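You operate a simulated robot arm through the tools that you are given. There is no shell and no other tool. Be economical: measure what you need, move in short steps, check, and stop when the job is done.

You are at the controls of a simulated two-armed robot. One attempt, no reset.

JOB
Put two of the shims from the parts table top on the parts table shelf. Put the green dustpan on the parts table top away on the supply table shelf. Take the cart cloth on the parts table top and put it away on the top deck of the cart. Take the cap off the soap bottle and lay it down on the parts table top. Put the black roller from the parts table top on the middle deck of the cart and the orange roller on the parts table shelf. Take the pads box and leave it on the bottom deck of the cart. Take the cart jug and put it on the supply table top. Take the cap off the hardener bottle and lay it down on the supply table top. Put the green dam ring from the spares table top on the spares table shelf. Take the teal cup on the spares table top and put it away on the top of the low table. Open the cleaner lid. Any order will do. Set down upright: roller, pads box, cart jug, teal cup.

It is judged by the outcome, as a careful person would: the job done as asked, and still so three seconds after it is handed in. It fails if anything else is knocked over, pushed out of place, dropped, spilled or broken. Lids that push on must go on centred and level and be pressed home; caps that screw on are set level and turned clockwise until they are tight. Flat cloth is picked up by pressing the open fingertips on it (5 to 10 N) and closing them slowly along it; thin cloth reads only 2 to 8 mm in the jaws.

ROBOT AND FRAMES
Two 7-joint arms with two-finger parallel grippers on one trunk, on a base that drives. Base frame: it is fixed to the floor where the robot stands at the start and does not move with it; the origin is under the middle of the robot, x ahead of it, y to its left, z up. Units: cm, degrees, N and s.
The left shoulder is at the start at [6, 18.9, 120.3], the right one opposite. With the tool pointing down near the work surface each hand reaches from about 10 to 64 cm from the robot's upright axis, wherever it stands, measured 20 degrees to its own side. Places, roughly: bottom deck of the cart [-130, -240, 20]; cart cloth (12x9x5 cm) [50, -70, 90]; cart jug [-100, -250, 100]; cleaner lid [70, 530, 80]; dam ring [-400, -250, 75]; green dustpan (20x18x17 cm) [50, -30, 90]; hardener bottle [-275, -250, 100]; middle deck of the cart [-130, -240, 50]; pads box [50, -175, 100]; parts table shelf [50, -70, 40]; roller [50, -100, 75]; spares table shelf [-440, -240, 40]; supply table shelf [-270, -240, 30]; supply table top [-270, -240, 80]; teal cup (8x8x9 cm) [-400, -230, 90]; top deck of the cart [-120, -250, 90]; top of the low table [-290, 50, 50]. Payload 3.43 kg a hand.
The tool frame of a hand sits at the grasp point between the pads (the TCP): z along the fingers, y along the line on which they close. The tips reach 3 cm beyond it. Largest opening 9.4 cm; finger width 2.8, thickness 1; the body of the gripper, 5 by 9.6 cm, starts 5.5 cm behind the TCP.
Orientation is told as [roll, pitch, yaw] about the base's x, y, z axes, in that order, counted from this pose: with the fingers straight down and closing along the base's y, the tool's x points along the base's -x, its y along +y and its z along -z.

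CONTROLS
- The arms move only by the tool send_rows. It takes "left_moves", "right_moves" or both (then of equal length, played together; a hand with none holds still); each is a list of rows, each an object (a shift or turn left out is 0, a gripper value left out holds the last) with "fingers": the closure in counts, from 0 (fully open) to 255 (shut); "offset": the shift along the base's x, y, z in units of 30 mm (1.0 is 30 mm), a list of three; "rot": the turn, a rotation vector about the base's x, y, z in units of 6 degrees (1.0 is 6 degrees), a list of three. In form: [{"fingers": fingers, "offset": [x, y, z], "rot": [ax, ay, az]}, ...]. A call has 1 to 20 rows; each row shifts and turns the commanded pose from where the row before left it. A call with a number of a shift or a turn outside -1 to 1 is refused whole. Rows are played at 5 a second. More than 5 cm and 8.6 degrees between two rows, or a gripper value outside its range, and nothing of the call is played. A pose out of reach is approached as far as the arm can. The call stops where the force on the tool passes 40 N (or 10 N more than at its start, if that is more) or the arm is blocked; 0.2 s more then pass. The fingers move at their own pace (about 15.3 cm/s each) and stop on an object; they squeeze with about 43 N. The grip force told is the motor's: it shows also when the fingers shut on nothing. Time passes only in rows, and 0.2 s behind the last, so rows that do not move let the fingers close. The reply holds the time, the measured pose of the TCP, the force on the tool along the base axes, the opening and the grip force, in the units named above and with some noise, with the torque about the TCP (base axes, N m) and any sound that the robot's microphone picked up.
- Cameras (640 x 400 px; columns grow to the right, rows downward): "scene" is now at [-0.34, -3.71, 174.98]; the picture's right is [-0.57, -0.82, 0.00], its down [-0.68, 0.48, -0.56] and it looks along [0.46, -0.32, -0.83] (base axes); focal length 247 px, centre (320, 200). "left" rides on the left gripper at [7.6, -1.4, -10.3] in its tool frame; the picture's right is [0.18, 0.98, 0.00], its down [-0.75, 0.14, -0.64] and it looks along [-0.63, 0.12, 0.77] (tool axes); focal length 243 px, centre (320, 200). "right" rides on the right gripper at [7.6, 1.4, -10.2] in its tool frame; the picture's right is [-0.18, 0.98, 0.00], its down [-0.75, -0.14, -0.64] and it looks along [-0.63, -0.12, 0.77] (tool axes); focal length 243 px, centre (320, 200). There is no depth. A picture from a camera that has moved, and an enlarged one, comes with that camera's place and axes in the base frame and with its lens. The place of the scene camera against the robot may be out by one fixed shift of up to 1.2 cm in any direction.
- get_image(camera): a new picture of that camera. The clock stands still meanwhile.
- move_column(by): slides the trunk up (or, below 0, down) by that many cm; the arms and the scene camera ride with it, the base frame stays. It gives what a move gives, with no picture.
- steer(legs): drives the robot by 1 to 6 legs, each [ahead, left, turn to the left] in cm, cm and degrees, along the robot's own axes; the way and the turn of a leg run together, so that a leg with both is an arc; at most 150 cm and 180 degrees a leg. The arms and the cameras ride along, it lands a little off, and it stops where it bumps. It gives what a move gives.
- pan_tilt(pan, tilt): turns the head with the scene camera to pan (to the left, within 86 degrees either way) and tilt (down, from -29 to 69), counted from straight ahead of the robot. It gives what a move gives.
- zoom(camera, box): a new picture of the part [left, top, right, bottom] of that camera's present view, enlarged. The clock stands still meanwhile.
- sign_off(): hands the job in; it is judged then, once.

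Work in short steps. Places have to be worked out from the pictures, the camera data and where the tool is seen: move nearer, look again, correct. Check each grasp and each placing, and mend what went wrong. You have 556 turns and 370 pictures in all, those below and enlarged ones among them. Open the grippers and draw the arms clear of the work before you hand the job in, unless the task says otherwise; then end with one line.

The tools are called after "Call:" by a JSON object that holds its "op" and its "data". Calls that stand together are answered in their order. send_rows: Moves the arms, as the interface text tells. Its arguments: {"type":"object","properties":{"left_moves":{"type":"array","items":{"type":"object","properties":{"fingers":{"type":"number"},"offset":{"type":"array","items":{"type":"number"}},"rot":{"type":"array","items":{"type":"number"}}}}},"right_moves":{"type":"array","items":{"type":"object","properties":{"fingers":{"type":"number"},"offset":{"type":"array","items":{"type":"number"}},"rot":{"type":"array","items":{"type":"number"}}}}}},"required":[]} The other tools are called the same way: move_column (by) slides the trunk up or down; steer (legs) drives the base; pan_tilt (pan, tilt) turns the head that bears the scene camera; get_image (camera) takes a picture; zoom (camera, box) takes an enlarged picture of a part of a camera's view; sign_off () hands the job in.

At the start:

```text
time_s: 0.0
left_position: [40.79, -5.96, 111.73]
left_ee_rot: [0.0, 0.0, 0.0]
left_ft_force: [-0.8, 0.0, 0.5]
left_torque: [0.03, 0.0, 0.0]
left_opening: 9.41
left_grasp_force: 0.1
right_position: [26.9, -31.39, 112.32]
right_ee_rot: [0.1, 0.0, 0.0]
right_ft_force: [1.2, -0.1, 0.1]
right_torque: [0.04, 0.03, 0.02]
right_opening: 9.39
right_grasp_force: 0.1
trunk travel left (down, up): [-87.5, 11.5]
robot x, y, heading: [-0.18, -0.02, -0.1]
head pan, tilt: [-35.0, 56.0]
```

scene: 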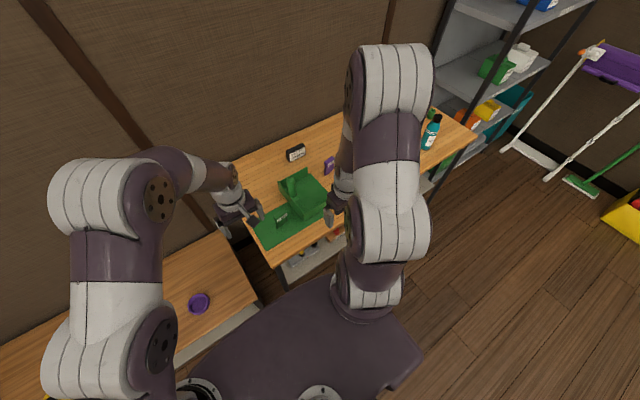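
right: 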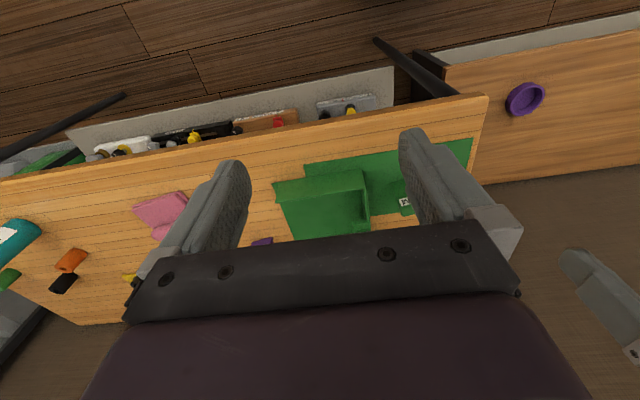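
left: 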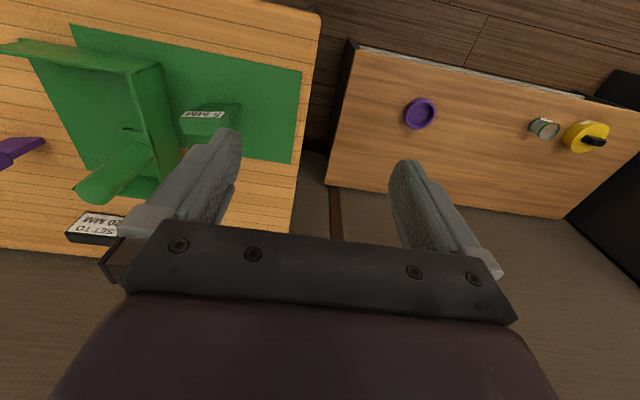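

I start by looking around the parts table from the present pose, with the arms in the view as they are.

Call:
{"op": "zoom", "data": {"camera": "scene", "box": [220, 80, 500, 280]}}

Call:
{"op": "zoom", "data": {"camera": "right", "box": [0, 60, 500, 340]}}

```text
2.00 times, centred on (360, 180) of scene
camera zoom: at [-0.34, -3.71, 174.98], right [-0.57, -0.82, 0.0], down [-0.68, 0.48, -0.56], along [0.46, -0.32, -0.83], focal length 495 px, centre (240, 240)
```

zoom: 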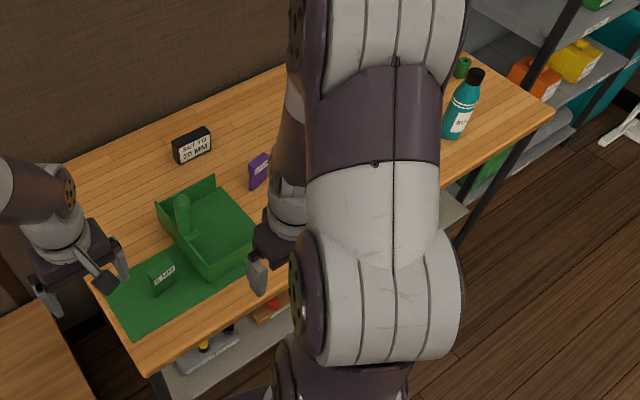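

```text
1.28 times, centred on (250, 200) of right
camera zoom: at [19.05, -29.9, 122.75], right [0.18, 0.98, 0.0], down [0.75, -0.14, 0.64], along [0.63, -0.12, -0.77], focal length 311 px, centre (410, 200)
```

zoom: 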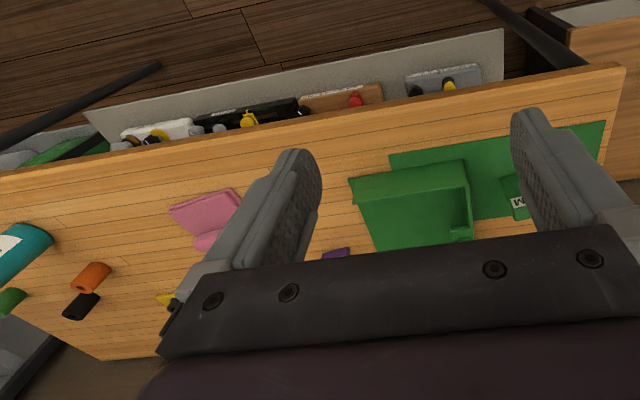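

The parts table reaches from y of about -10 to -130. I drive sideways to its middle and look with the head and both hands.

Call:
{"op": "steer", "data": {"legs": [[-25, -60, 0]]}}

Call:
{"op": "pan_tilt", "data": {"pan": 0, "tilt": 45}}

Call:
{"op": "get_image", "data": {"camera": "scene"}}

Call:
{"op": "get_image", "data": {"camera": "right"}}

Call:
{"op": "get_image", "data": {"camera": "left"}}

```text
time_s: 3.6
left_position: [16.37, -66.04, 111.76]
left_ee_rot: [0.0, 0.1, 0.4]
left_ft_force: [0.6, 0.0, -0.2]
left_torque: [0.01, -0.05, 0.01]
left_opening: 9.4
left_grasp_force: 0.1
right_position: [2.45, -91.49, 112.49]
right_ee_rot: [0.0, -0.1, 0.3]
right_ft_force: [-0.1, 0.1, 0.8]
right_torque: [-0.01, -0.03, 0.0]
right_opening: 9.41
right_grasp_force: 0.0
trunk travel left (down, up): [-87.5, 11.5]
robot x, y, heading: [-24.28, -60.73, 0.3]
head pan, tilt: [-35.0, 56.0]
```

```text
time_s: 4.6
left_position: [16.55, -66.18, 111.69]
left_ee_rot: [0.1, 0.0, 0.3]
left_ft_force: [-0.2, -0.2, -0.6]
left_torque: [0.02, -0.02, 0.0]
left_opening: 9.41
left_grasp_force: 0.1
right_position: [2.59, -91.73, 112.38]
right_ee_rot: [0.0, 0.0, 0.3]
right_ft_force: [-0.3, 0.1, -0.2]
right_torque: [0.02, 0.06, 0.0]
right_opening: 9.41
right_grasp_force: 0.0
trunk travel left (down, up): [-87.5, 11.5]
robot x, y, heading: [-24.22, -60.49, 0.5]
head pan, tilt: [0.0, 45.0]
```

```text
364 pictures are left
camera scene: at [-22.47, -60.05, 176.44], right [0.0, -1.0, 0.0], down [-0.71, 0.0, -0.71], along [0.71, 0.0, -0.71], focal length 247 px, centre (320, 200)
```

scene: 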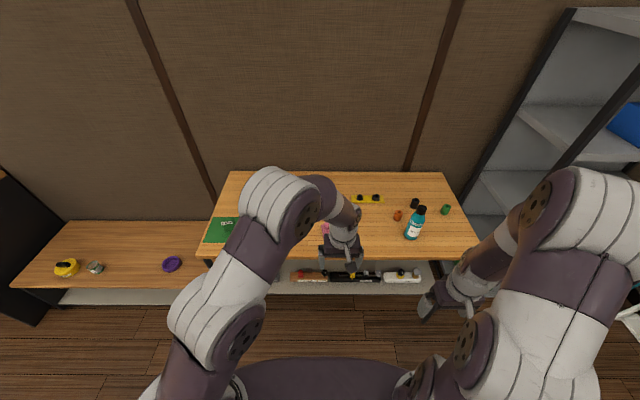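

```text
363 pictures are left
camera right: at [-5.24, -90.24, 122.76], right [0.18, 0.98, 0.0], down [0.75, -0.14, 0.64], along [0.63, -0.12, -0.77], focal length 243 px, centre (320, 200)
```

right: 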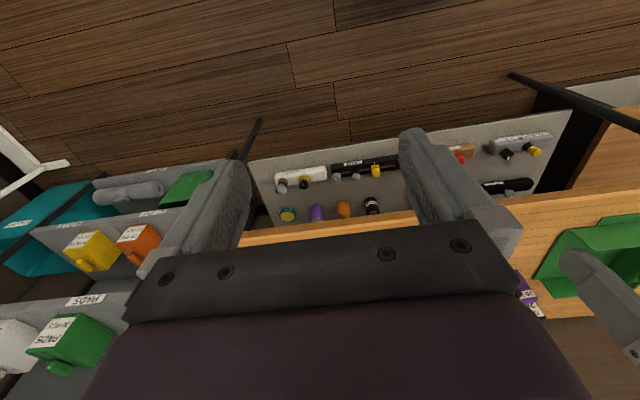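

```text
362 pictures are left
camera left: at [8.95, -67.5, 121.93], right [-0.19, 0.98, 0.0], down [0.75, 0.14, 0.64], along [0.63, 0.12, -0.77], focal length 243 px, centre (320, 200)
```

left: 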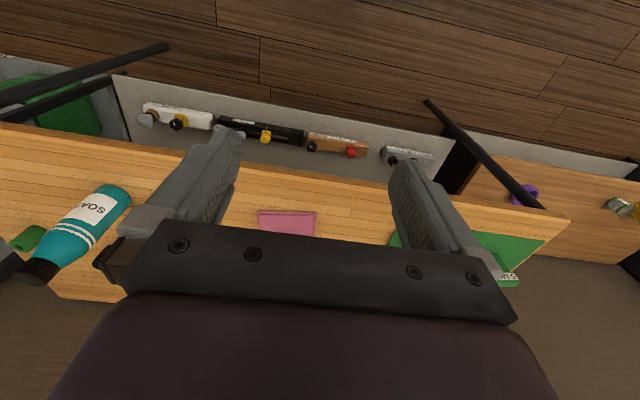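

I take enlarged views of the table, the rack and the shelf.

Call:
{"op": "zoom", "data": {"camera": "scene", "box": [190, 160, 490, 290]}}

Call:
{"op": "zoom", "data": {"camera": "right", "box": [0, 150, 240, 400]}}

Call:
{"op": "zoom", "data": {"camera": "right", "box": [240, 100, 560, 240]}}

Call:
{"op": "zoom", "data": {"camera": "left", "box": [0, 80, 480, 320]}}

```text
2.13 times, centred on (340, 225) of scene
camera zoom: at [-22.47, -60.05, 176.44], right [0.0, -1.0, 0.0], down [-0.71, 0.0, -0.71], along [0.71, 0.0, -0.71], focal length 528 px, centre (277, 147)
```

zoom: 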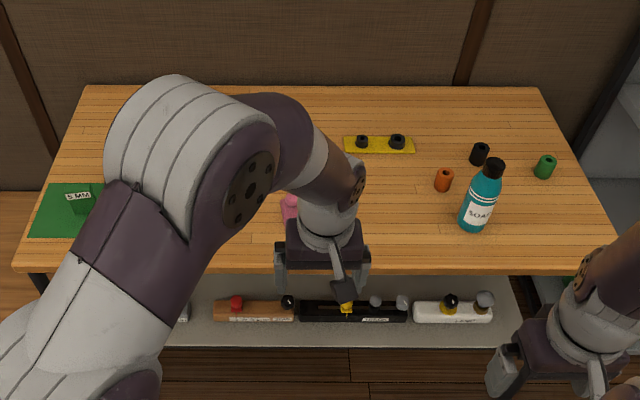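

```text
1.60 times, centred on (120, 275) of right
camera zoom: at [-5.24, -90.24, 122.76], right [0.18, 0.98, 0.0], down [0.75, -0.14, 0.64], along [0.63, -0.12, -0.77], focal length 388 px, centre (640, 80)
```

zoom: 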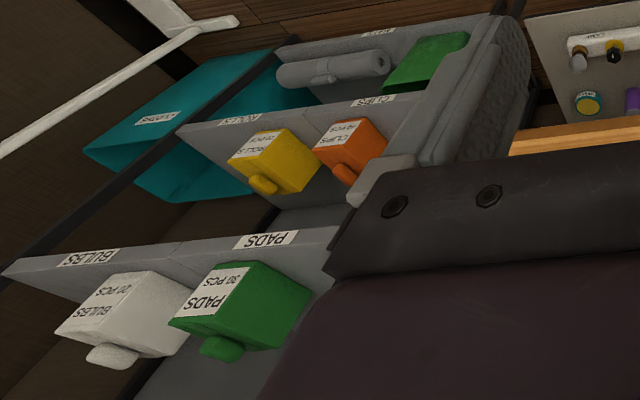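

```text
2.00 times, centred on (400, 170) of right
camera zoom: at [-5.24, -90.24, 122.76], right [0.18, 0.98, 0.0], down [0.75, -0.14, 0.64], along [0.63, -0.12, -0.77], focal length 485 px, centre (160, 260)
```

zoom: 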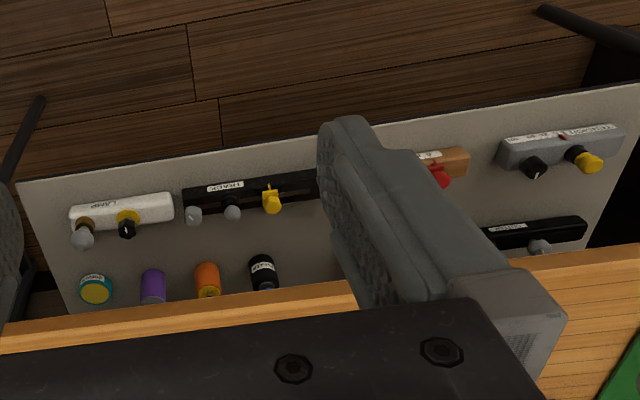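

```text
1.33 times, centred on (240, 200) of left
camera zoom: at [8.95, -67.5, 121.93], right [-0.19, 0.98, 0.0], down [0.75, 0.14, 0.64], along [0.63, 0.12, -0.77], focal length 324 px, centre (427, 200)
```

zoom: 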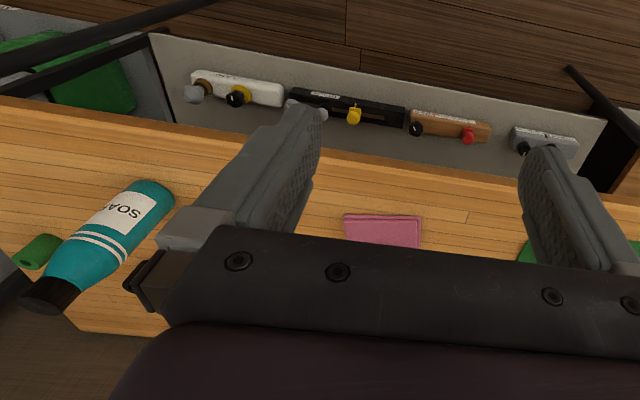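

The rollers, soap bottle and pink cloth are located. I now look at the left part of the table (dustpan, shims) with the left hand camera.

Call:
{"op": "steer", "data": {"legs": [[6, 38, 0]]}}

Call:
{"op": "get_image", "data": {"camera": "left"}}

Call:
{"op": "get_image", "data": {"camera": "right"}}

Call:
{"op": "get_image", "data": {"camera": "scene"}}

```text
time_s: 7.1
left_position: [22.25, -27.74, 111.85]
left_ee_rot: [-0.1, 0.0, 0.2]
left_ft_force: [0.5, 0.2, 0.1]
left_torque: [-0.03, 0.0, 0.01]
left_opening: 9.41
left_grasp_force: 0.1
right_position: [8.31, -53.32, 112.37]
right_ee_rot: [0.1, -0.1, 0.2]
right_ft_force: [0.5, -0.2, -0.6]
right_torque: [-0.03, 0.01, 0.02]
right_opening: 9.4
right_grasp_force: 0.2
trunk travel left (down, up): [-87.5, 11.5]
robot x, y, heading: [-18.58, -21.61, 0.3]
head pan, tilt: [0.0, 45.0]
```

```text
357 pictures are left
camera left: at [14.77, -29.16, 121.93], right [-0.19, 0.98, 0.0], down [0.75, 0.14, 0.64], along [0.63, 0.12, -0.77], focal length 243 px, centre (320, 200)
```

left: 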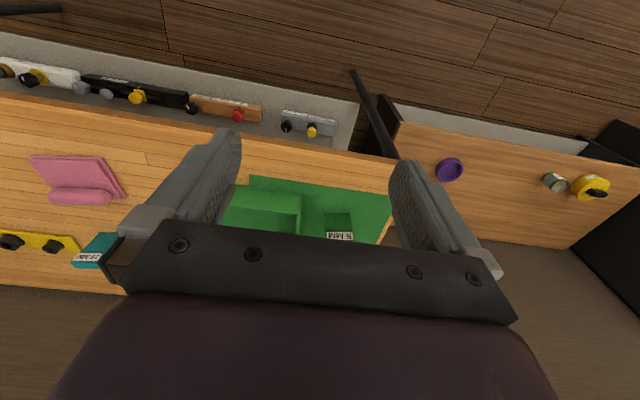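

```text
356 pictures are left
camera right: at [0.56, -51.89, 122.73], right [0.18, 0.98, 0.0], down [0.75, -0.14, 0.64], along [0.63, -0.11, -0.77], focal length 243 px, centre (320, 200)
```

right: 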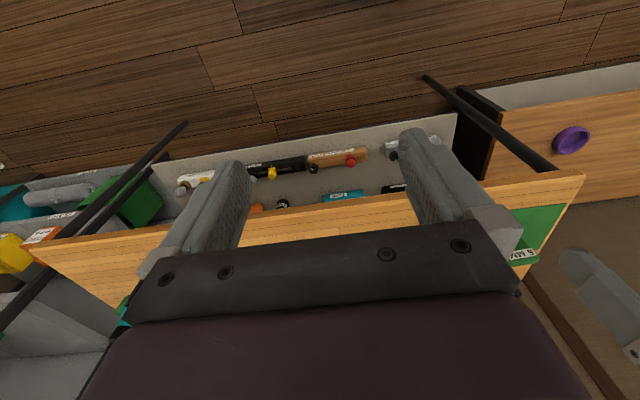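

```text
355 pictures are left
camera scene: at [-16.65, -21.73, 176.44], right [0.0, -1.0, 0.0], down [-0.71, 0.0, -0.71], along [0.71, 0.0, -0.71], focal length 247 px, centre (320, 200)
```

scene: 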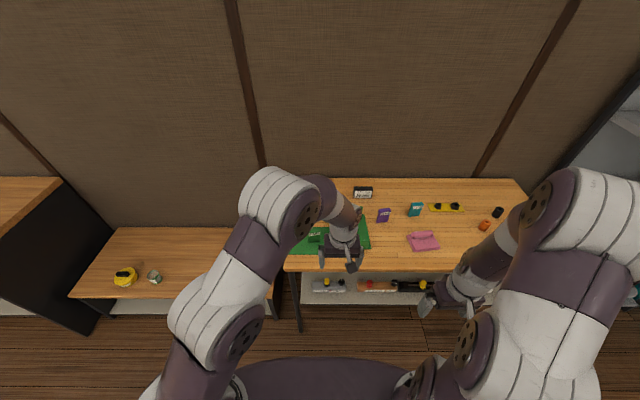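

Call:
{"op": "zoom", "data": {"camera": "scene", "box": [280, 170, 520, 300]}}

Call:
{"op": "zoom", "data": {"camera": "left", "box": [20, 130, 400, 300]}}

```text
2.67 times, centred on (400, 235) of scene
camera zoom: at [-16.65, -21.73, 176.44], right [0.0, -1.0, 0.0], down [-0.71, 0.0, -0.71], along [0.71, 0.0, -0.71], focal length 659 px, centre (107, 107)
```

zoom: 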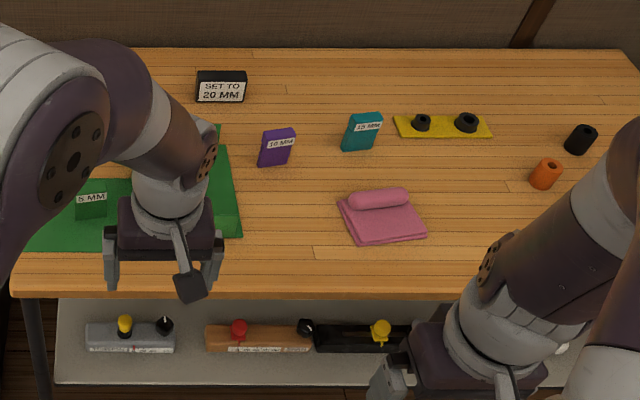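

```text
1.68 times, centred on (210, 215) of left
camera zoom: at [14.77, -29.16, 121.93], right [-0.19, 0.98, 0.0], down [0.75, 0.14, 0.64], along [0.63, 0.12, -0.77], focal length 409 px, centre (505, 175)
```

zoom: 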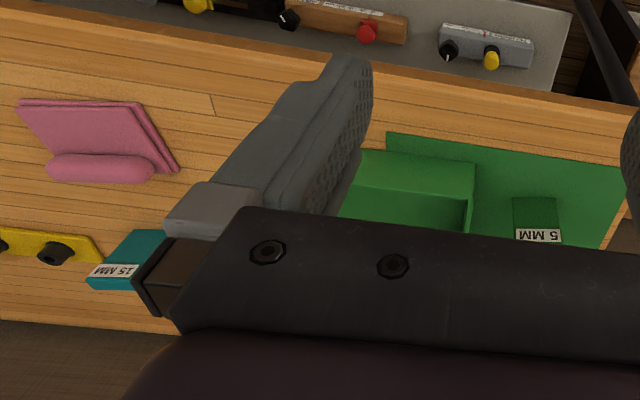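

The shims are 5 (green), 10 (purple) and 15 mm (teal), and the sign says 20 mm, so I take 5 and 15. I drive up so that the left hand can reach the 5 mm one.

Call:
{"op": "steer", "data": {"legs": [[14, -13, 0]]}}

Call:
{"op": "send_rows", "data": {"left_moves": [{"offset": [-0.5, 0, 0], "rot": [0, -1, 0]}, {"offset": [-0.5, 0.5, 0], "rot": [0, -1, 0]}, {"offset": [-0.5, 1, 0], "rot": [0, -1, 0]}, {"offset": [0, 1, 0], "rot": [0, -1, 0]}, {"offset": [0, 1, 0], "rot": [0, -1, 0]}]}}

Call:
{"op": "get_image", "data": {"camera": "left"}}

Call:
{"op": "get_image", "data": {"camera": "right"}}

```text
time_s: 8.6
left_position: [36.04, -40.45, 111.79]
left_ee_rot: [0.0, -0.1, 0.3]
left_ft_force: [-0.1, 0.9, -0.8]
left_torque: [0.02, -0.02, -0.02]
left_opening: 9.41
left_grasp_force: 0.1
right_position: [22.24, -66.1, 112.54]
right_ee_rot: [-0.1, -0.1, 0.3]
right_ft_force: [-0.3, 0.1, 1.5]
right_torque: [-0.04, -0.02, -0.02]
right_opening: 9.39
right_grasp_force: 0.1
trunk travel left (down, up): [-87.5, 11.5]
robot x, y, heading: [-4.74, -35.3, 0.2]
head pan, tilt: [0.0, 45.0]
```

```text
time_s: 9.8
left_position: [31.72, -30.02, 111.77]
left_ee_rot: [-0.4, -30.1, 0.5]
left_ft_force: [-0.1, 0.6, -0.6]
left_torque: [-0.01, -0.06, -0.02]
left_opening: 9.43
left_grasp_force: 0.1
right_position: [22.2, -66.09, 112.46]
right_ee_rot: [0.0, 0.0, 0.3]
right_ft_force: [0.0, -0.2, -0.1]
right_torque: [0.03, -0.02, 0.01]
right_opening: 9.4
right_grasp_force: 0.1
trunk travel left (down, up): [-87.5, 11.5]
robot x, y, heading: [-4.23, -34.84, 0.2]
head pan, tilt: [0.0, 45.0]
```

```text
352 pictures are left
camera left: at [20.1, -31.41, 116.72], right [-0.16, 0.98, -0.1], down [0.33, 0.15, 0.93], along [0.93, 0.12, -0.35], focal length 243 px, centre (320, 200)
```

left: 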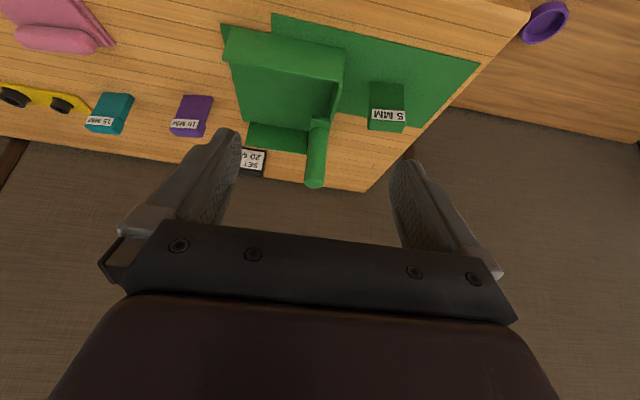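

```text
351 pictures are left
camera right: at [14.45, -64.62, 122.81], right [0.18, 0.98, 0.0], down [0.75, -0.14, 0.64], along [0.63, -0.12, -0.77], focal length 243 px, centre (320, 200)
```

right: 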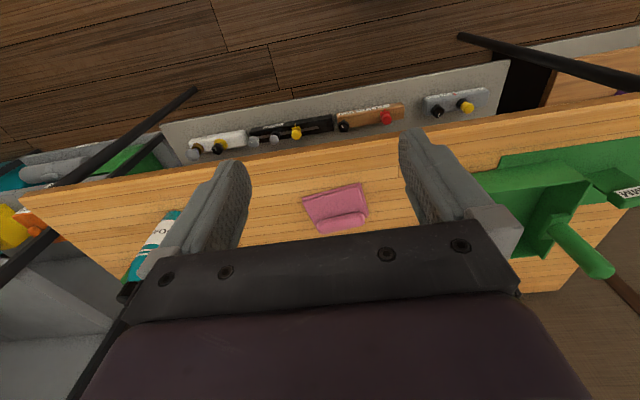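

Call:
{"op": "zoom", "data": {"camera": "left", "box": [60, 0, 500, 200]}}

```text
1.45 times, centred on (280, 100) of left
camera zoom: at [20.1, -31.41, 116.72], right [-0.16, 0.98, -0.1], down [0.33, 0.15, 0.93], along [0.93, 0.12, -0.35], focal length 353 px, centre (378, 346)
```

zoom: 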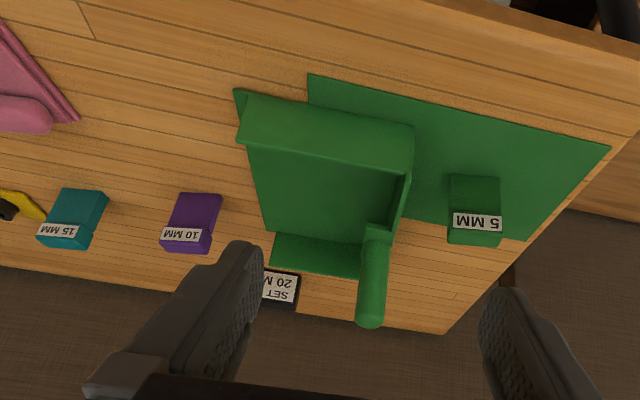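

The 5 mm shim stands at about x 48–50, y -19, 5.4 cm wide and 7–8 tall. I pitch the left hand to 45° and bring it in front of it.

Call:
{"op": "send_rows", "data": {"left_moves": [{"offset": [0, 0.9, 0], "rot": [0, -1, 0], "fingers": 30}, {"offset": [0, 0.9, 0], "rot": [0, -1, 0]}, {"offset": [0, 0.9, 0], "rot": [0, -0.5, 0]}, {"offset": [0, 0.9, 0]}, {"offset": [0.4, 0, -1]}, {"offset": [0.4, 0, -1]}, {"offset": [0.4, 0, -1]}, {"offset": [0.4, 0, -1]}, {"offset": [0.2, 0, -1]}, {"offset": [0.2, 0, -1]}, {"offset": [0, 0, -0.5]}, {}]}}

Call:
{"op": "get_image", "data": {"camera": "left"}}

```text
time_s: 12.4
left_position: [41.83, -24.25, 95.08]
left_ee_rot: [0.5, -44.8, 0.1]
left_ft_force: [0.5, 0.0, 0.0]
left_torque: [-0.02, -0.01, -0.01]
left_opening: 8.32
left_grasp_force: 0.0
left hand out of reach, approached as far as the arm can: row 3, 4, 5, 7, 8, 9, 10, 11
right_position: [22.36, -66.09, 112.33]
right_ee_rot: [0.0, 0.0, 0.3]
right_ft_force: [-0.3, -0.3, 0.2]
right_torque: [0.01, 0.05, -0.02]
right_opening: 9.39
right_grasp_force: 0.0
trunk travel left (down, up): [-87.5, 11.5]
robot x, y, heading: [-4.98, -35.12, 0.4]
head pan, tilt: [0.0, 45.0]
```

```text
349 pictures are left
camera left: at [29.39, -25.66, 96.89], right [-0.14, 0.98, -0.12], down [0.08, 0.14, 0.99], along [0.99, 0.13, -0.1], focal length 243 px, centre (320, 200)
```

left: 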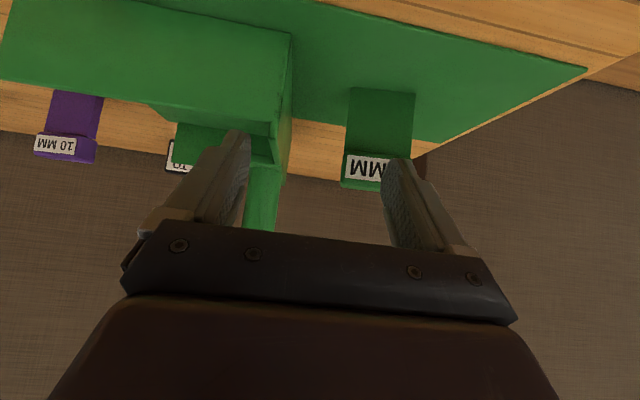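

The arm could not fully follow that pose, so I raise the hand clear of the dustpan and then lower the trunk, to put the shoulder nearer.

Call:
{"op": "send_rows", "data": {"left_moves": [{"offset": [0, 0, 1]}, {"offset": [0, 0, 1]}, {"offset": [0, 0, 1]}, {"offset": [0, 0, 1]}, {"offset": [0, 0, 1]}, {"offset": [0, 0, 1]}, {"offset": [0, 0, 1]}, {}]}}

Call:
{"op": "move_column", "data": {"by": -20}}

Call:
{"op": "get_image", "data": {"camera": "scene"}}

```text
time_s: 14.2
left_position: [42.14, -24.44, 116.0]
left_ee_rot: [-0.3, -45.0, 0.6]
left_ft_force: [-0.9, 0.6, -0.3]
left_torque: [0.01, 0.02, -0.01]
left_opening: 8.3
left_grasp_force: 0.0
right_position: [22.33, -66.11, 112.36]
right_ee_rot: [0.0, 0.0, 0.5]
right_ft_force: [-0.4, -0.2, 1.1]
right_torque: [0.03, 0.0, -0.04]
right_opening: 9.42
right_grasp_force: 0.0
trunk travel left (down, up): [-87.5, 11.5]
robot x, y, heading: [-4.8, -35.0, 0.4]
head pan, tilt: [0.0, 45.0]
```

```text
time_s: 16.4
left_position: [42.0, -24.22, 96.07]
left_ee_rot: [-0.3, -45.0, 0.6]
left_ft_force: [-0.2, -1.0, -0.2]
left_torque: [-0.02, 0.02, 0.0]
left_opening: 8.28
left_grasp_force: 0.0
right_position: [22.43, -66.1, 92.49]
right_ee_rot: [0.1, 0.0, 0.3]
right_ft_force: [-0.2, -0.2, -0.6]
right_torque: [-0.01, 0.04, 0.02]
right_opening: 9.4
right_grasp_force: 0.0
trunk travel left (down, up): [-67.5, 31.5]
robot x, y, heading: [-4.96, -35.18, 0.3]
head pan, tilt: [0.0, 45.0]
```

```text
348 pictures are left
camera scene: at [-2.7, -34.56, 156.45], right [0.01, -1.0, 0.0], down [-0.71, 0.0, -0.71], along [0.71, 0.0, -0.71], focal length 247 px, centre (320, 200)
```

scene: 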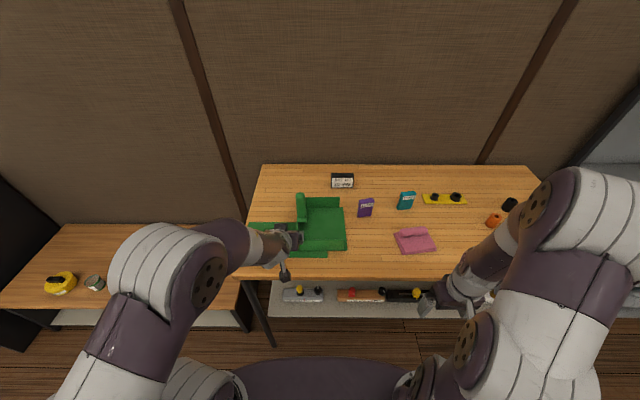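

Call:
{"op": "send_rows", "data": {"left_moves": [{"offset": [0, 0.6, 0]}, {"offset": [0, 0.6, 0]}, {"offset": [-0.5, 0.5, 0]}, {"offset": [-0.3, 0, -0.5]}, {"offset": [0, 0, -0.7]}, {"offset": [0, 0, -0.5]}, {}]}}

Call:
{"op": "get_image", "data": {"camera": "left"}}

```text
time_s: 18.0
left_position: [39.57, -19.81, 90.78]
left_ee_rot: [-0.3, -45.0, 0.7]
left_ft_force: [0.2, -0.2, -0.7]
left_torque: [0.02, -0.01, -0.02]
left_opening: 8.28
left_grasp_force: 0.0
left hand out of reach, approached as far as the arm can: row 5
right_position: [22.24, -66.19, 92.37]
right_ee_rot: [-0.1, 0.0, 0.4]
right_ft_force: [-0.3, 0.5, 0.0]
right_torque: [0.04, -0.02, 0.02]
right_opening: 9.41
right_grasp_force: 0.1
trunk travel left (down, up): [-67.5, 31.5]
robot x, y, heading: [-4.76, -34.59, 0.5]
head pan, tilt: [0.0, 45.0]
```

```text
347 pictures are left
camera left: at [26.96, -21.29, 92.66], right [-0.14, 0.98, -0.13], down [0.08, 0.15, 0.99], along [0.99, 0.13, -0.1], focal length 243 px, centre (320, 200)
```

left: 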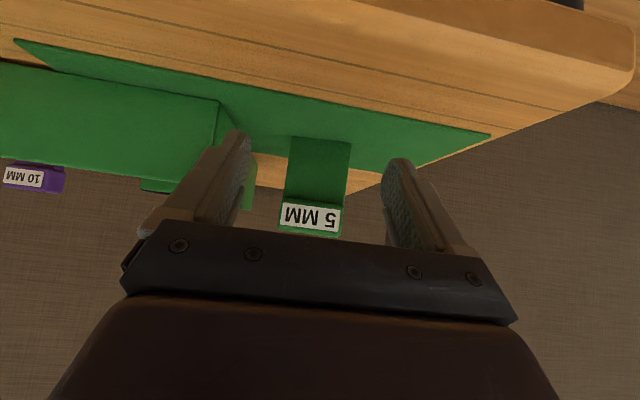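

The shim sits between the fingers; its middle is at y ≈ -18.5. I shift 1.2 cm left, go ahead 10 cm and close.

Call:
{"op": "send_rows", "data": {"left_moves": [{"offset": [0.3, 0.4, 0]}, {"offset": [0.7, 0, 0]}, {"offset": [0.7, 0, 0]}, {"offset": [0.7, 0, 0]}, {"offset": [0.7, 0, 0]}, {"offset": [0.2, 0, 0]}, {"fingers": 200}, {}, {}]}}

Call:
{"op": "get_image", "data": {"camera": "left"}}

```text
time_s: 20.0
left_position: [49.05, -20.07, 90.98]
left_ee_rot: [-0.3, -45.1, 0.6]
left_ft_force: [-0.6, 0.5, 0.5]
left_torque: [-0.01, -0.01, 0.02]
left_opening: 5.88
left_grasp_force: 43.0
left hand out of reach, approached as far as the arm can: row 1
right_position: [22.31, -66.2, 92.44]
right_ee_rot: [0.0, 0.1, 0.3]
right_ft_force: [-0.4, 0.8, -1.1]
right_torque: [0.02, -0.01, -0.05]
right_opening: 9.39
right_grasp_force: 0.0
trunk travel left (down, up): [-67.5, 31.5]
robot x, y, heading: [-4.84, -35.06, 0.1]
head pan, tilt: [0.0, 45.0]
```

```text
346 pictures are left
camera left: at [36.55, -21.49, 92.73], right [-0.13, 0.98, -0.13], down [0.08, 0.15, 0.99], along [0.99, 0.12, -0.1], focal length 243 px, centre (320, 200)
```

left: 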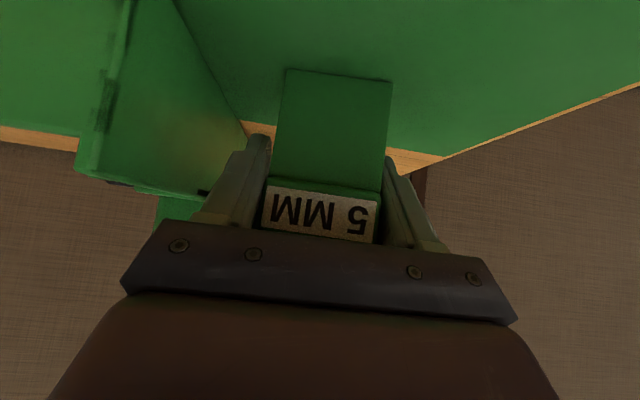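

The shim is held (5.9 cm). I lift it, back the robot away from the table and lower the trunk to look at the shelf.

Call:
{"op": "send_rows", "data": {"left_moves": [{"offset": [0, 0, 0.5]}, {"offset": [0, 0, 1]}, {"offset": [0, 0, 1]}, {"offset": [0, 0, 1]}, {"offset": [0, 0, 1]}, {}]}}

Call:
{"op": "steer", "data": {"legs": [[-38, 0, 0]]}}

Call:
{"op": "move_column", "data": {"by": -42}}

Call:
{"op": "get_image", "data": {"camera": "left"}}

Call:
{"op": "get_image", "data": {"camera": "scene"}}

```text
time_s: 21.4
left_position: [49.01, -20.05, 104.36]
left_ee_rot: [-0.3, -45.0, 0.5]
left_ft_force: [-0.7, -0.3, 0.3]
left_torque: [0.0, -0.02, 0.01]
left_opening: 5.87
left_grasp_force: 43.0
right_position: [22.32, -66.14, 92.32]
right_ee_rot: [0.0, 0.0, 0.3]
right_ft_force: [-0.2, -0.6, 0.6]
right_torque: [0.02, 0.0, 0.0]
right_opening: 9.41
right_grasp_force: 0.0
trunk travel left (down, up): [-67.5, 31.5]
robot x, y, heading: [-4.82, -34.93, 0.2]
head pan, tilt: [0.0, 45.0]
```

```text
time_s: 23.8
left_position: [11.39, -20.13, 104.27]
left_ee_rot: [-0.3, -45.0, 0.8]
left_ft_force: [-0.1, 0.7, 0.4]
left_torque: [0.01, -0.03, 0.01]
left_opening: 5.87
left_grasp_force: 43.4
right_position: [-14.89, -66.29, 92.42]
right_ee_rot: [-0.1, -0.1, 0.6]
right_ft_force: [-0.4, -0.2, -1.1]
right_torque: [0.0, -0.04, 0.02]
right_opening: 9.4
right_grasp_force: 0.0
trunk travel left (down, up): [-67.5, 31.5]
robot x, y, heading: [-42.02, -34.88, 0.5]
head pan, tilt: [0.0, 45.0]
```

```text
refused: -42 is not a number from -40 to 40
```

```text
345 pictures are left
camera left: at [-1.06, -21.56, 106.12], right [-0.14, 0.98, -0.13], down [0.08, 0.15, 0.99], along [0.99, 0.13, -0.1], focal length 243 px, centre (320, 200)
```

left: 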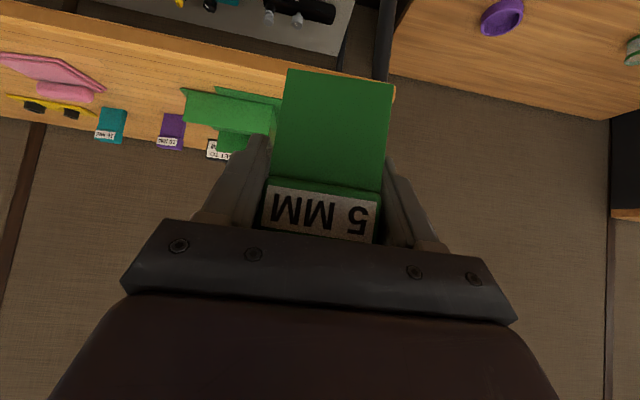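

```text
344 pictures are left
camera scene: at [-40.24, -34.87, 156.44], right [0.01, -1.0, 0.0], down [-0.71, -0.01, -0.71], along [0.71, 0.01, -0.71], focal length 247 px, centre (320, 200)
```

scene: 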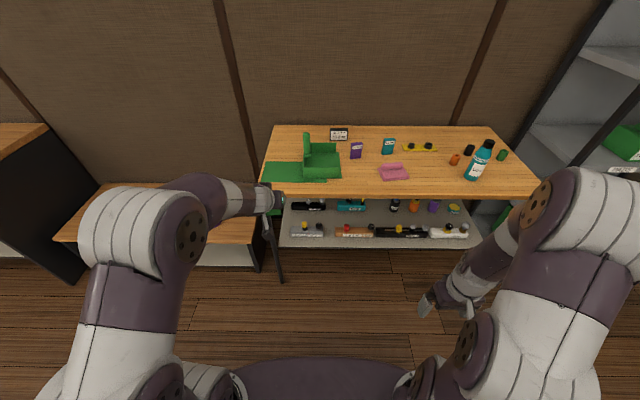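

Call:
{"op": "zoom", "data": {"camera": "scene", "box": [260, 110, 520, 260]}}

Call:
{"op": "move_column", "data": {"by": -40}}

Call:
{"op": "get_image", "data": {"camera": "scene"}}

```text
2.46 times, centred on (390, 185) of scene
camera zoom: at [-40.24, -34.87, 156.44], right [0.01, -1.0, 0.0], down [-0.71, -0.01, -0.71], along [0.71, 0.01, -0.71], focal length 609 px, centre (148, 237)
```

zoom: 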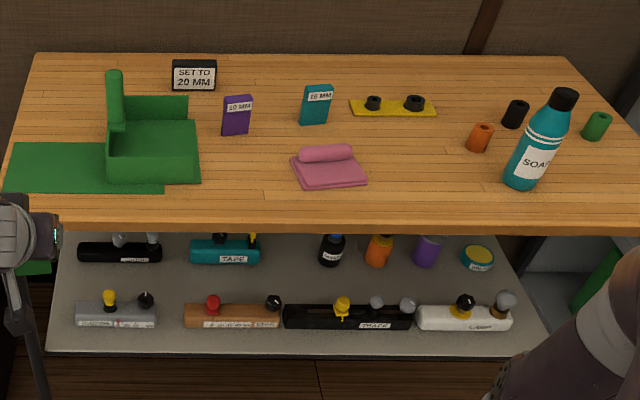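

```text
time_s: 27.6
left_position: [11.58, -20.11, 64.22]
left_ee_rot: [-0.4, -44.9, 0.8]
left_ft_force: [-0.5, 0.2, -1.3]
left_torque: [0.01, 0.0, 0.01]
left_opening: 5.8
left_grasp_force: 43.0
right_position: [-15.06, -66.31, 52.4]
right_ee_rot: [0.0, 0.0, 0.6]
right_ft_force: [0.5, 0.6, 0.5]
right_torque: [0.0, 0.04, 0.01]
right_opening: 9.38
right_grasp_force: 0.1
trunk travel left (down, up): [-27.5, 71.5]
robot x, y, heading: [-42.12, -34.93, 0.6]
head pan, tilt: [0.0, 45.0]
```

```text
342 pictures are left
camera scene: at [-40.21, -34.87, 116.45], right [0.01, -1.0, 0.0], down [-0.71, -0.01, -0.71], along [0.71, 0.01, -0.71], focal length 247 px, centre (320, 200)
```

scene: 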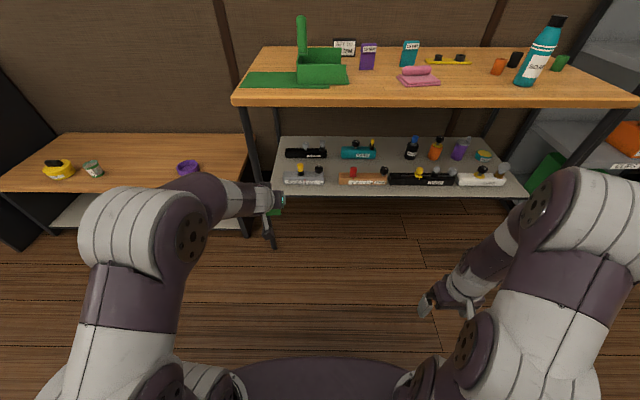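

Call:
{"op": "zoom", "data": {"camera": "scene", "box": [240, 110, 540, 220]}}

```text
2.13 times, centred on (390, 165) of scene
camera zoom: at [-40.21, -34.87, 116.45], right [0.01, -1.0, 0.0], down [-0.71, -0.01, -0.71], along [0.71, 0.01, -0.71], focal length 528 px, centre (171, 275)
```

zoom: 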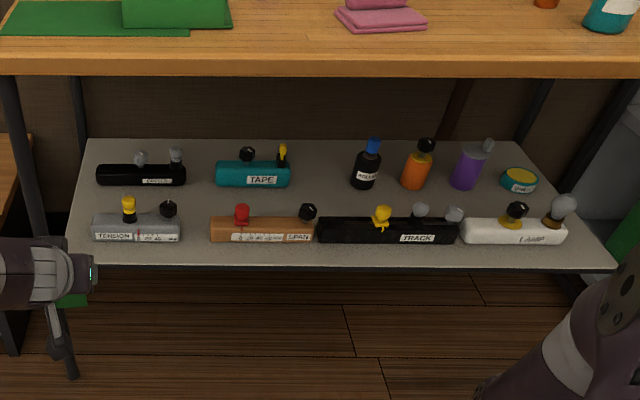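

The shelf is at z ≈ 38.6 with its front edge at x ≈ 40.6, fixtures from x 48 back. I place the shim in the front strip before the gap at y ≈ -40.

Call:
{"op": "steer", "data": {"legs": [[0, -20, 0]]}}

Call:
{"op": "send_rows", "data": {"left_moves": [{"offset": [0, 0, -1]}, {"offset": [0, 0, -1]}, {"offset": [0, 0, -1]}, {"offset": [0, 0, -1]}, {}]}}

Call:
{"op": "steer", "data": {"legs": [[28, 0, 0]]}}

Call:
{"op": "get_image", "data": {"camera": "left"}}

Call:
{"op": "get_image", "data": {"camera": "scene"}}

```text
time_s: 29.2
left_position: [11.66, -40.12, 64.17]
left_ee_rot: [-0.3, -45.0, 0.8]
left_ft_force: [-0.1, 0.3, -0.5]
left_torque: [-0.07, 0.0, -0.02]
left_opening: 5.87
left_grasp_force: 43.0
right_position: [-14.71, -86.39, 52.34]
right_ee_rot: [-0.1, 0.0, 0.7]
right_ft_force: [0.6, 0.3, 0.0]
right_torque: [0.0, -0.01, 0.01]
right_opening: 9.42
right_grasp_force: 0.2
trunk travel left (down, up): [-27.5, 71.5]
robot x, y, heading: [-41.98, -55.51, 0.9]
head pan, tilt: [0.0, 45.0]
```

```text
time_s: 30.4
left_position: [11.65, -40.15, 52.2]
left_ee_rot: [-0.3, -45.0, 0.9]
left_ft_force: [-0.7, 0.1, -0.2]
left_torque: [0.01, -0.05, 0.0]
left_opening: 5.86
left_grasp_force: 43.3
right_position: [-14.64, -86.32, 52.35]
right_ee_rot: [0.0, 0.0, 0.9]
right_ft_force: [0.4, 0.1, 0.1]
right_torque: [-0.01, -0.01, 0.03]
right_opening: 9.4
right_grasp_force: 0.1
trunk travel left (down, up): [-27.5, 71.5]
robot x, y, heading: [-42.27, -55.45, 0.8]
head pan, tilt: [0.0, 45.0]
```

```text
time_s: 32.4
left_position: [40.14, -39.71, 52.35]
left_ee_rot: [-0.2, -45.0, 0.9]
left_ft_force: [0.0, -1.2, -0.5]
left_torque: [-0.01, -0.03, 0.01]
left_opening: 5.87
left_grasp_force: 43.0
right_position: [13.89, -86.02, 52.34]
right_ee_rot: [0.0, 0.1, 0.8]
right_ft_force: [-0.4, -0.1, -0.1]
right_torque: [0.0, 0.04, 0.01]
right_opening: 9.4
right_grasp_force: 0.1
trunk travel left (down, up): [-27.5, 71.5]
robot x, y, heading: [-13.57, -54.79, 0.7]
head pan, tilt: [0.0, 45.0]
```

```text
340 pictures are left
camera left: at [27.62, -41.21, 54.07], right [-0.14, 0.98, -0.13], down [0.08, 0.15, 0.99], along [0.99, 0.13, -0.1], focal length 243 px, centre (320, 200)
```

left: 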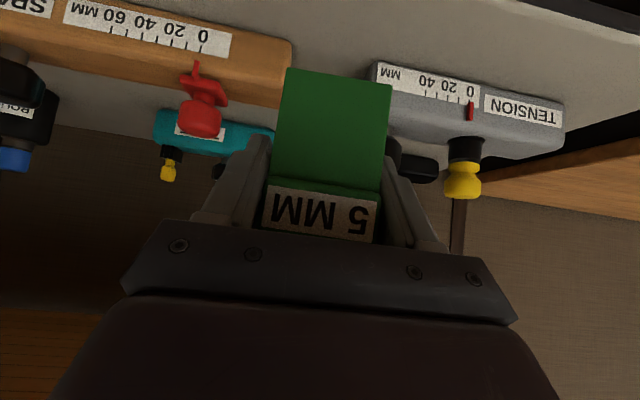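

```text
339 pictures are left
camera scene: at [-11.43, -54.59, 116.44], right [0.01, -1.0, 0.0], down [-0.71, -0.01, -0.71], along [0.71, 0.01, -0.71], focal length 247 px, centre (320, 200)
```

scene: 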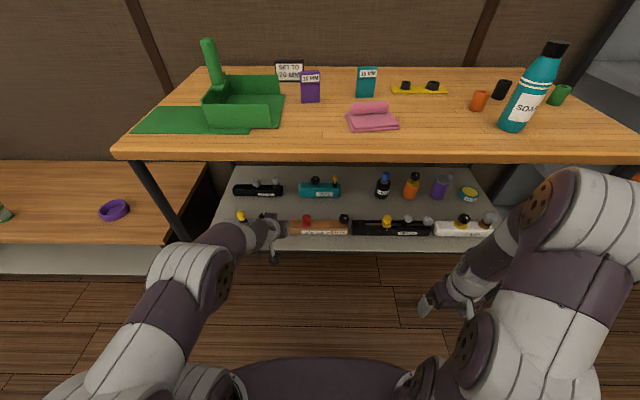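

The shim hangs before the gap between SPAN and TENSION. I go ahead 4 cm and lower it close to the shelf.

Call:
{"op": "send_rows", "data": {"left_moves": [{"offset": [0.7, 0.15, 0]}, {"offset": [0.6, 0, 0]}, {"offset": [0, 0, -0.6]}, {"offset": [0, 0, -0.6]}, {"offset": [0, 0, -0.6]}, {"offset": [0, 0, -0.3]}, {"offset": [0, 0, -0.1]}, {"offset": [0, 0, -0.1]}]}}

Call:
{"op": "get_image", "data": {"camera": "left"}}

```text
time_s: 33.9
left_position: [44.63, -39.31, 46.82]
left_ee_rot: [-0.4, -46.4, 1.1]
left_ft_force: [-0.3, -0.2, 14.8]
left_torque: [-0.4, -0.25, -0.02]
left_opening: 5.84
left_grasp_force: 43.4
right_position: [13.71, -86.09, 52.37]
right_ee_rot: [0.0, -0.1, 0.8]
right_ft_force: [0.5, 1.0, -0.5]
right_torque: [0.01, -0.01, 0.05]
right_opening: 9.41
right_grasp_force: 0.0
trunk travel left (down, up): [-27.5, 71.5]
robot x, y, heading: [-13.25, -55.28, 1.1]
head pan, tilt: [0.0, 45.0]
stopped in row 7 (left hand): the force on the tool passed its limit (the readings are from after the stop); the commanded pose is now the measured one
```

```text
338 pictures are left
camera left: at [31.98, -40.75, 48.32], right [-0.14, 0.98, -0.14], down [0.05, 0.15, 0.99], along [0.99, 0.13, -0.07], focal length 243 px, centre (320, 200)
```

left: 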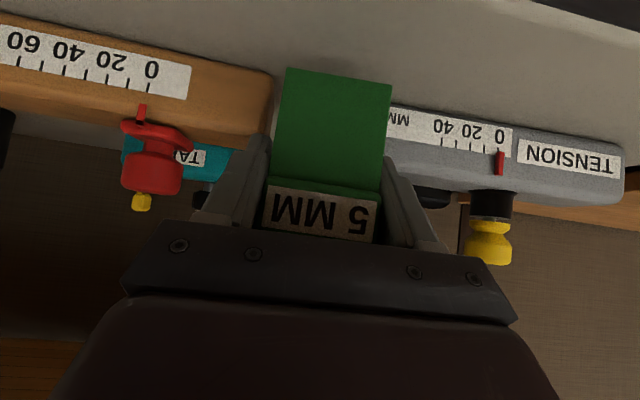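

Contact at z 46.8 fits a shelf at about 40.8. I let go and back off straight.

Call:
{"op": "send_rows", "data": {"left_moves": [{"offset": [0, 0, 0.05]}, {"fingers": 40}, {}, {"offset": [-0.6, 0, 0]}, {"offset": [-1, 0, 0]}, {"offset": [-1, 0, 0]}]}}

Call:
{"op": "get_image", "data": {"camera": "left"}}

```text
time_s: 35.3
left_position: [36.73, -39.18, 46.6]
left_ee_rot: [-0.3, -45.8, 0.9]
left_ft_force: [-0.2, -0.1, 0.0]
left_torque: [-0.01, -0.02, 0.03]
left_opening: 7.92
left_grasp_force: 0.1
right_position: [13.83, -86.0, 52.34]
right_ee_rot: [0.0, 0.0, 0.7]
right_ft_force: [0.0, -0.7, -0.4]
right_torque: [-0.03, 0.01, -0.02]
right_opening: 9.4
right_grasp_force: 0.1
trunk travel left (down, up): [-27.5, 71.5]
robot x, y, heading: [-13.53, -55.37, 0.9]
head pan, tilt: [0.0, 45.0]
```

```text
337 pictures are left
camera left: at [24.06, -40.63, 48.28], right [-0.14, 0.98, -0.14], down [0.06, 0.15, 0.99], along [0.99, 0.13, -0.08], focal length 243 px, centre (320, 200)
```

left: 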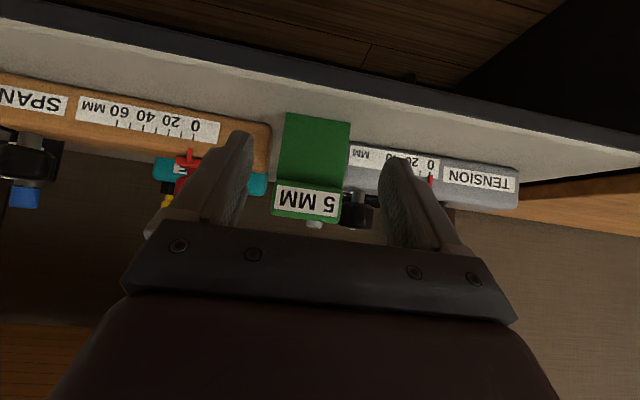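

The 5 mm shim stands on the shelf. I back off, raise the trunk, lift both hands and pitch the right hand as well, to fetch the 15 mm shim (left) and the orange roller (right) together.

Call:
{"op": "steer", "data": {"legs": [[-26, 0, -0.9]]}}

Call:
{"op": "move_column", "data": {"by": 40}}

Call:
{"op": "send_rows", "data": {"left_moves": [{"offset": [0, 0, 1], "fingers": 0}, {"offset": [0, 0, 1]}, {"offset": [0, 0, 1]}, {"offset": [0, 0, 1]}, {"offset": [0, 0, 1]}, {"offset": [0, 0, 1]}, {}, {}], "right_moves": [{"offset": [0, 0, 1], "rot": [0, -1, 0]}, {"offset": [0, 0, 1], "rot": [0, -1, 0]}, {"offset": [0, 0, 1], "rot": [0, -1, 0]}, {"offset": [0, 0, 1], "rot": [0, -1, 0]}, {"offset": [0.5, 0, 0.5], "rot": [0, -1, 0]}, {"offset": [0.5, 0, 0], "rot": [0, -1, 0]}, {"offset": [0.5, 0, 0], "rot": [0, -1, 0]}, {"offset": [0.5, 0, 0], "rot": [0, -0.5, 0]}]}}

Call:
{"op": "steer", "data": {"legs": [[0, -30, 0], [22, 0, 0]]}}

Call:
{"op": "get_image", "data": {"camera": "left"}}

Call:
{"op": "get_image", "data": {"camera": "right"}}

```text
time_s: 37.2
left_position: [10.6, -40.23, 46.61]
left_ee_rot: [-0.2, -45.9, -0.2]
left_ft_force: [0.0, -0.2, 0.4]
left_torque: [0.02, 0.0, -0.01]
left_opening: 7.94
left_grasp_force: 0.1
right_position: [-13.08, -86.6, 52.32]
right_ee_rot: [0.0, 0.0, -0.4]
right_ft_force: [0.2, 0.4, -0.6]
right_torque: [0.03, 0.0, 0.01]
right_opening: 9.41
right_grasp_force: 0.2
trunk travel left (down, up): [-27.5, 71.5]
robot x, y, heading: [-39.92, -54.88, -0.2]
head pan, tilt: [0.0, 45.0]
```

```text
time_s: 41.0
left_position: [10.75, -40.16, 86.57]
left_ee_rot: [-0.2, -45.7, -0.2]
left_ft_force: [0.1, 0.5, 0.3]
left_torque: [0.02, -0.01, 0.0]
left_opening: 7.93
left_grasp_force: 0.1
right_position: [-13.03, -86.59, 92.27]
right_ee_rot: [0.0, 0.0, -0.4]
right_ft_force: [0.2, -0.9, -0.2]
right_torque: [0.0, 0.01, -0.02]
right_opening: 9.41
right_grasp_force: 0.0
trunk travel left (down, up): [-67.5, 31.5]
robot x, y, heading: [-39.54, -55.07, -0.4]
head pan, tilt: [0.0, 45.0]
```

```text
time_s: 42.8
left_position: [10.97, -40.31, 104.64]
left_ee_rot: [-0.2, -45.6, -0.2]
left_ft_force: [-0.2, 0.6, 0.5]
left_torque: [0.03, 0.0, 0.01]
left_opening: 9.41
left_grasp_force: 0.0
right_position: [-7.08, -86.68, 105.93]
right_ee_rot: [0.3, -45.0, -0.5]
right_ft_force: [-0.1, -1.0, 0.1]
right_torque: [0.02, 0.0, -0.01]
right_opening: 9.42
right_grasp_force: 0.1
trunk travel left (down, up): [-67.5, 31.5]
robot x, y, heading: [-39.63, -54.97, -0.3]
head pan, tilt: [0.0, 45.0]
```

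```text
time_s: 46.1
left_position: [32.38, -70.29, 104.75]
left_ee_rot: [-0.2, -45.7, 0.0]
left_ft_force: [-0.2, 0.0, -1.1]
left_torque: [-0.04, 0.01, -0.01]
left_opening: 9.4
left_grasp_force: 0.1
right_position: [14.55, -116.58, 105.88]
right_ee_rot: [0.5, -45.0, -0.5]
right_ft_force: [0.5, 0.5, 0.0]
right_torque: [0.0, -0.03, -0.03]
right_opening: 9.42
right_grasp_force: 0.0
trunk travel left (down, up): [-67.5, 31.5]
robot x, y, heading: [-18.43, -85.06, -0.6]
head pan, tilt: [0.0, 45.0]
```

```text
336 pictures are left
camera left: at [19.78, -71.45, 106.31], right [-0.12, 0.98, -0.13], down [0.07, 0.14, 0.99], along [0.99, 0.11, -0.08], focal length 243 px, centre (320, 200)
```

left: 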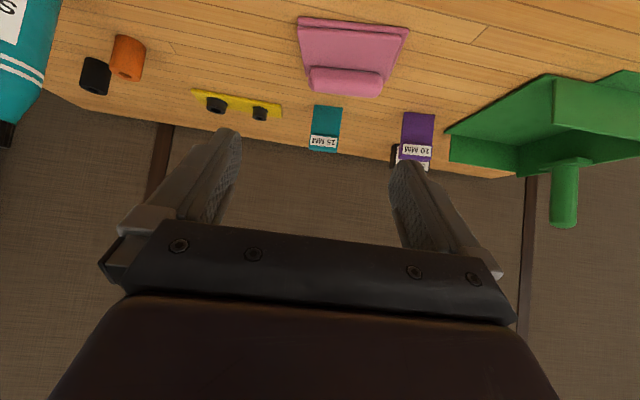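

```text
335 pictures are left
camera right: at [1.68, -115.06, 107.92], right [0.13, 0.98, 0.13], down [0.08, -0.15, 0.99], along [0.99, -0.12, -0.1], focal length 243 px, centre (320, 200)
```

right: 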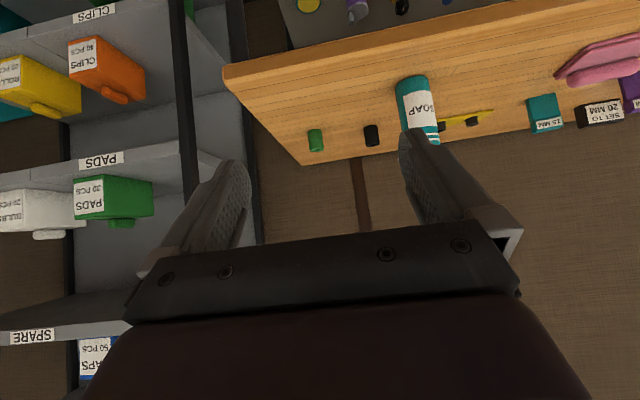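

The 15 mm shim is at (64.3, -67.9). The orange roller is hidden behind the soap bottle from the front, so I only take the shim now; I drive ahead and bring the left hand up on the tool's line.

Call:
{"op": "steer", "data": {"legs": [[17.5, 0, 0]]}}

Call:
{"op": "send_rows", "data": {"left_moves": [{"offset": [0.6, 0.4, 0]}, {"offset": [0.6, 0.4, -0.3]}, {"offset": [0.3, 0, -0.5]}, {}]}}

Call:
{"op": "get_image", "data": {"camera": "left"}}

```text
time_s: 47.6
left_position: [49.75, -70.13, 104.58]
left_ee_rot: [-0.2, -45.7, 0.1]
left_ft_force: [-0.9, -0.6, 0.6]
left_torque: [0.03, 0.04, -0.02]
left_opening: 9.41
left_grasp_force: 0.1
right_position: [32.13, -116.34, 105.94]
right_ee_rot: [0.5, -45.0, -0.3]
right_ft_force: [-0.2, -0.1, 0.9]
right_torque: [-0.02, -0.02, -0.02]
right_opening: 9.38
right_grasp_force: 0.1
trunk travel left (down, up): [-67.5, 31.5]
robot x, y, heading: [-1.12, -85.08, -0.2]
head pan, tilt: [0.0, 45.0]
```

```text
time_s: 48.6
left_position: [54.21, -67.67, 102.22]
left_ee_rot: [-0.3, -45.8, 0.1]
left_ft_force: [0.2, -0.1, 0.0]
left_torque: [0.01, 0.01, -0.04]
left_opening: 9.44
left_grasp_force: 0.2
right_position: [31.97, -116.54, 105.88]
right_ee_rot: [0.5, -45.0, -0.2]
right_ft_force: [0.3, -0.1, 0.7]
right_torque: [0.0, 0.01, 0.03]
right_opening: 9.37
right_grasp_force: 0.1
trunk travel left (down, up): [-67.5, 31.5]
robot x, y, heading: [-0.91, -85.21, -0.1]
head pan, tilt: [0.0, 45.0]
```

```text
334 pictures are left
camera left: at [41.61, -68.97, 103.9], right [-0.13, 0.98, -0.14], down [0.07, 0.14, 0.99], along [0.99, 0.12, -0.08], focal length 243 px, centre (320, 200)
```

left: 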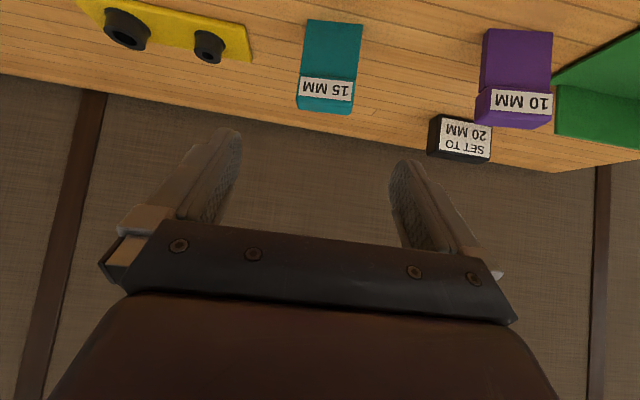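

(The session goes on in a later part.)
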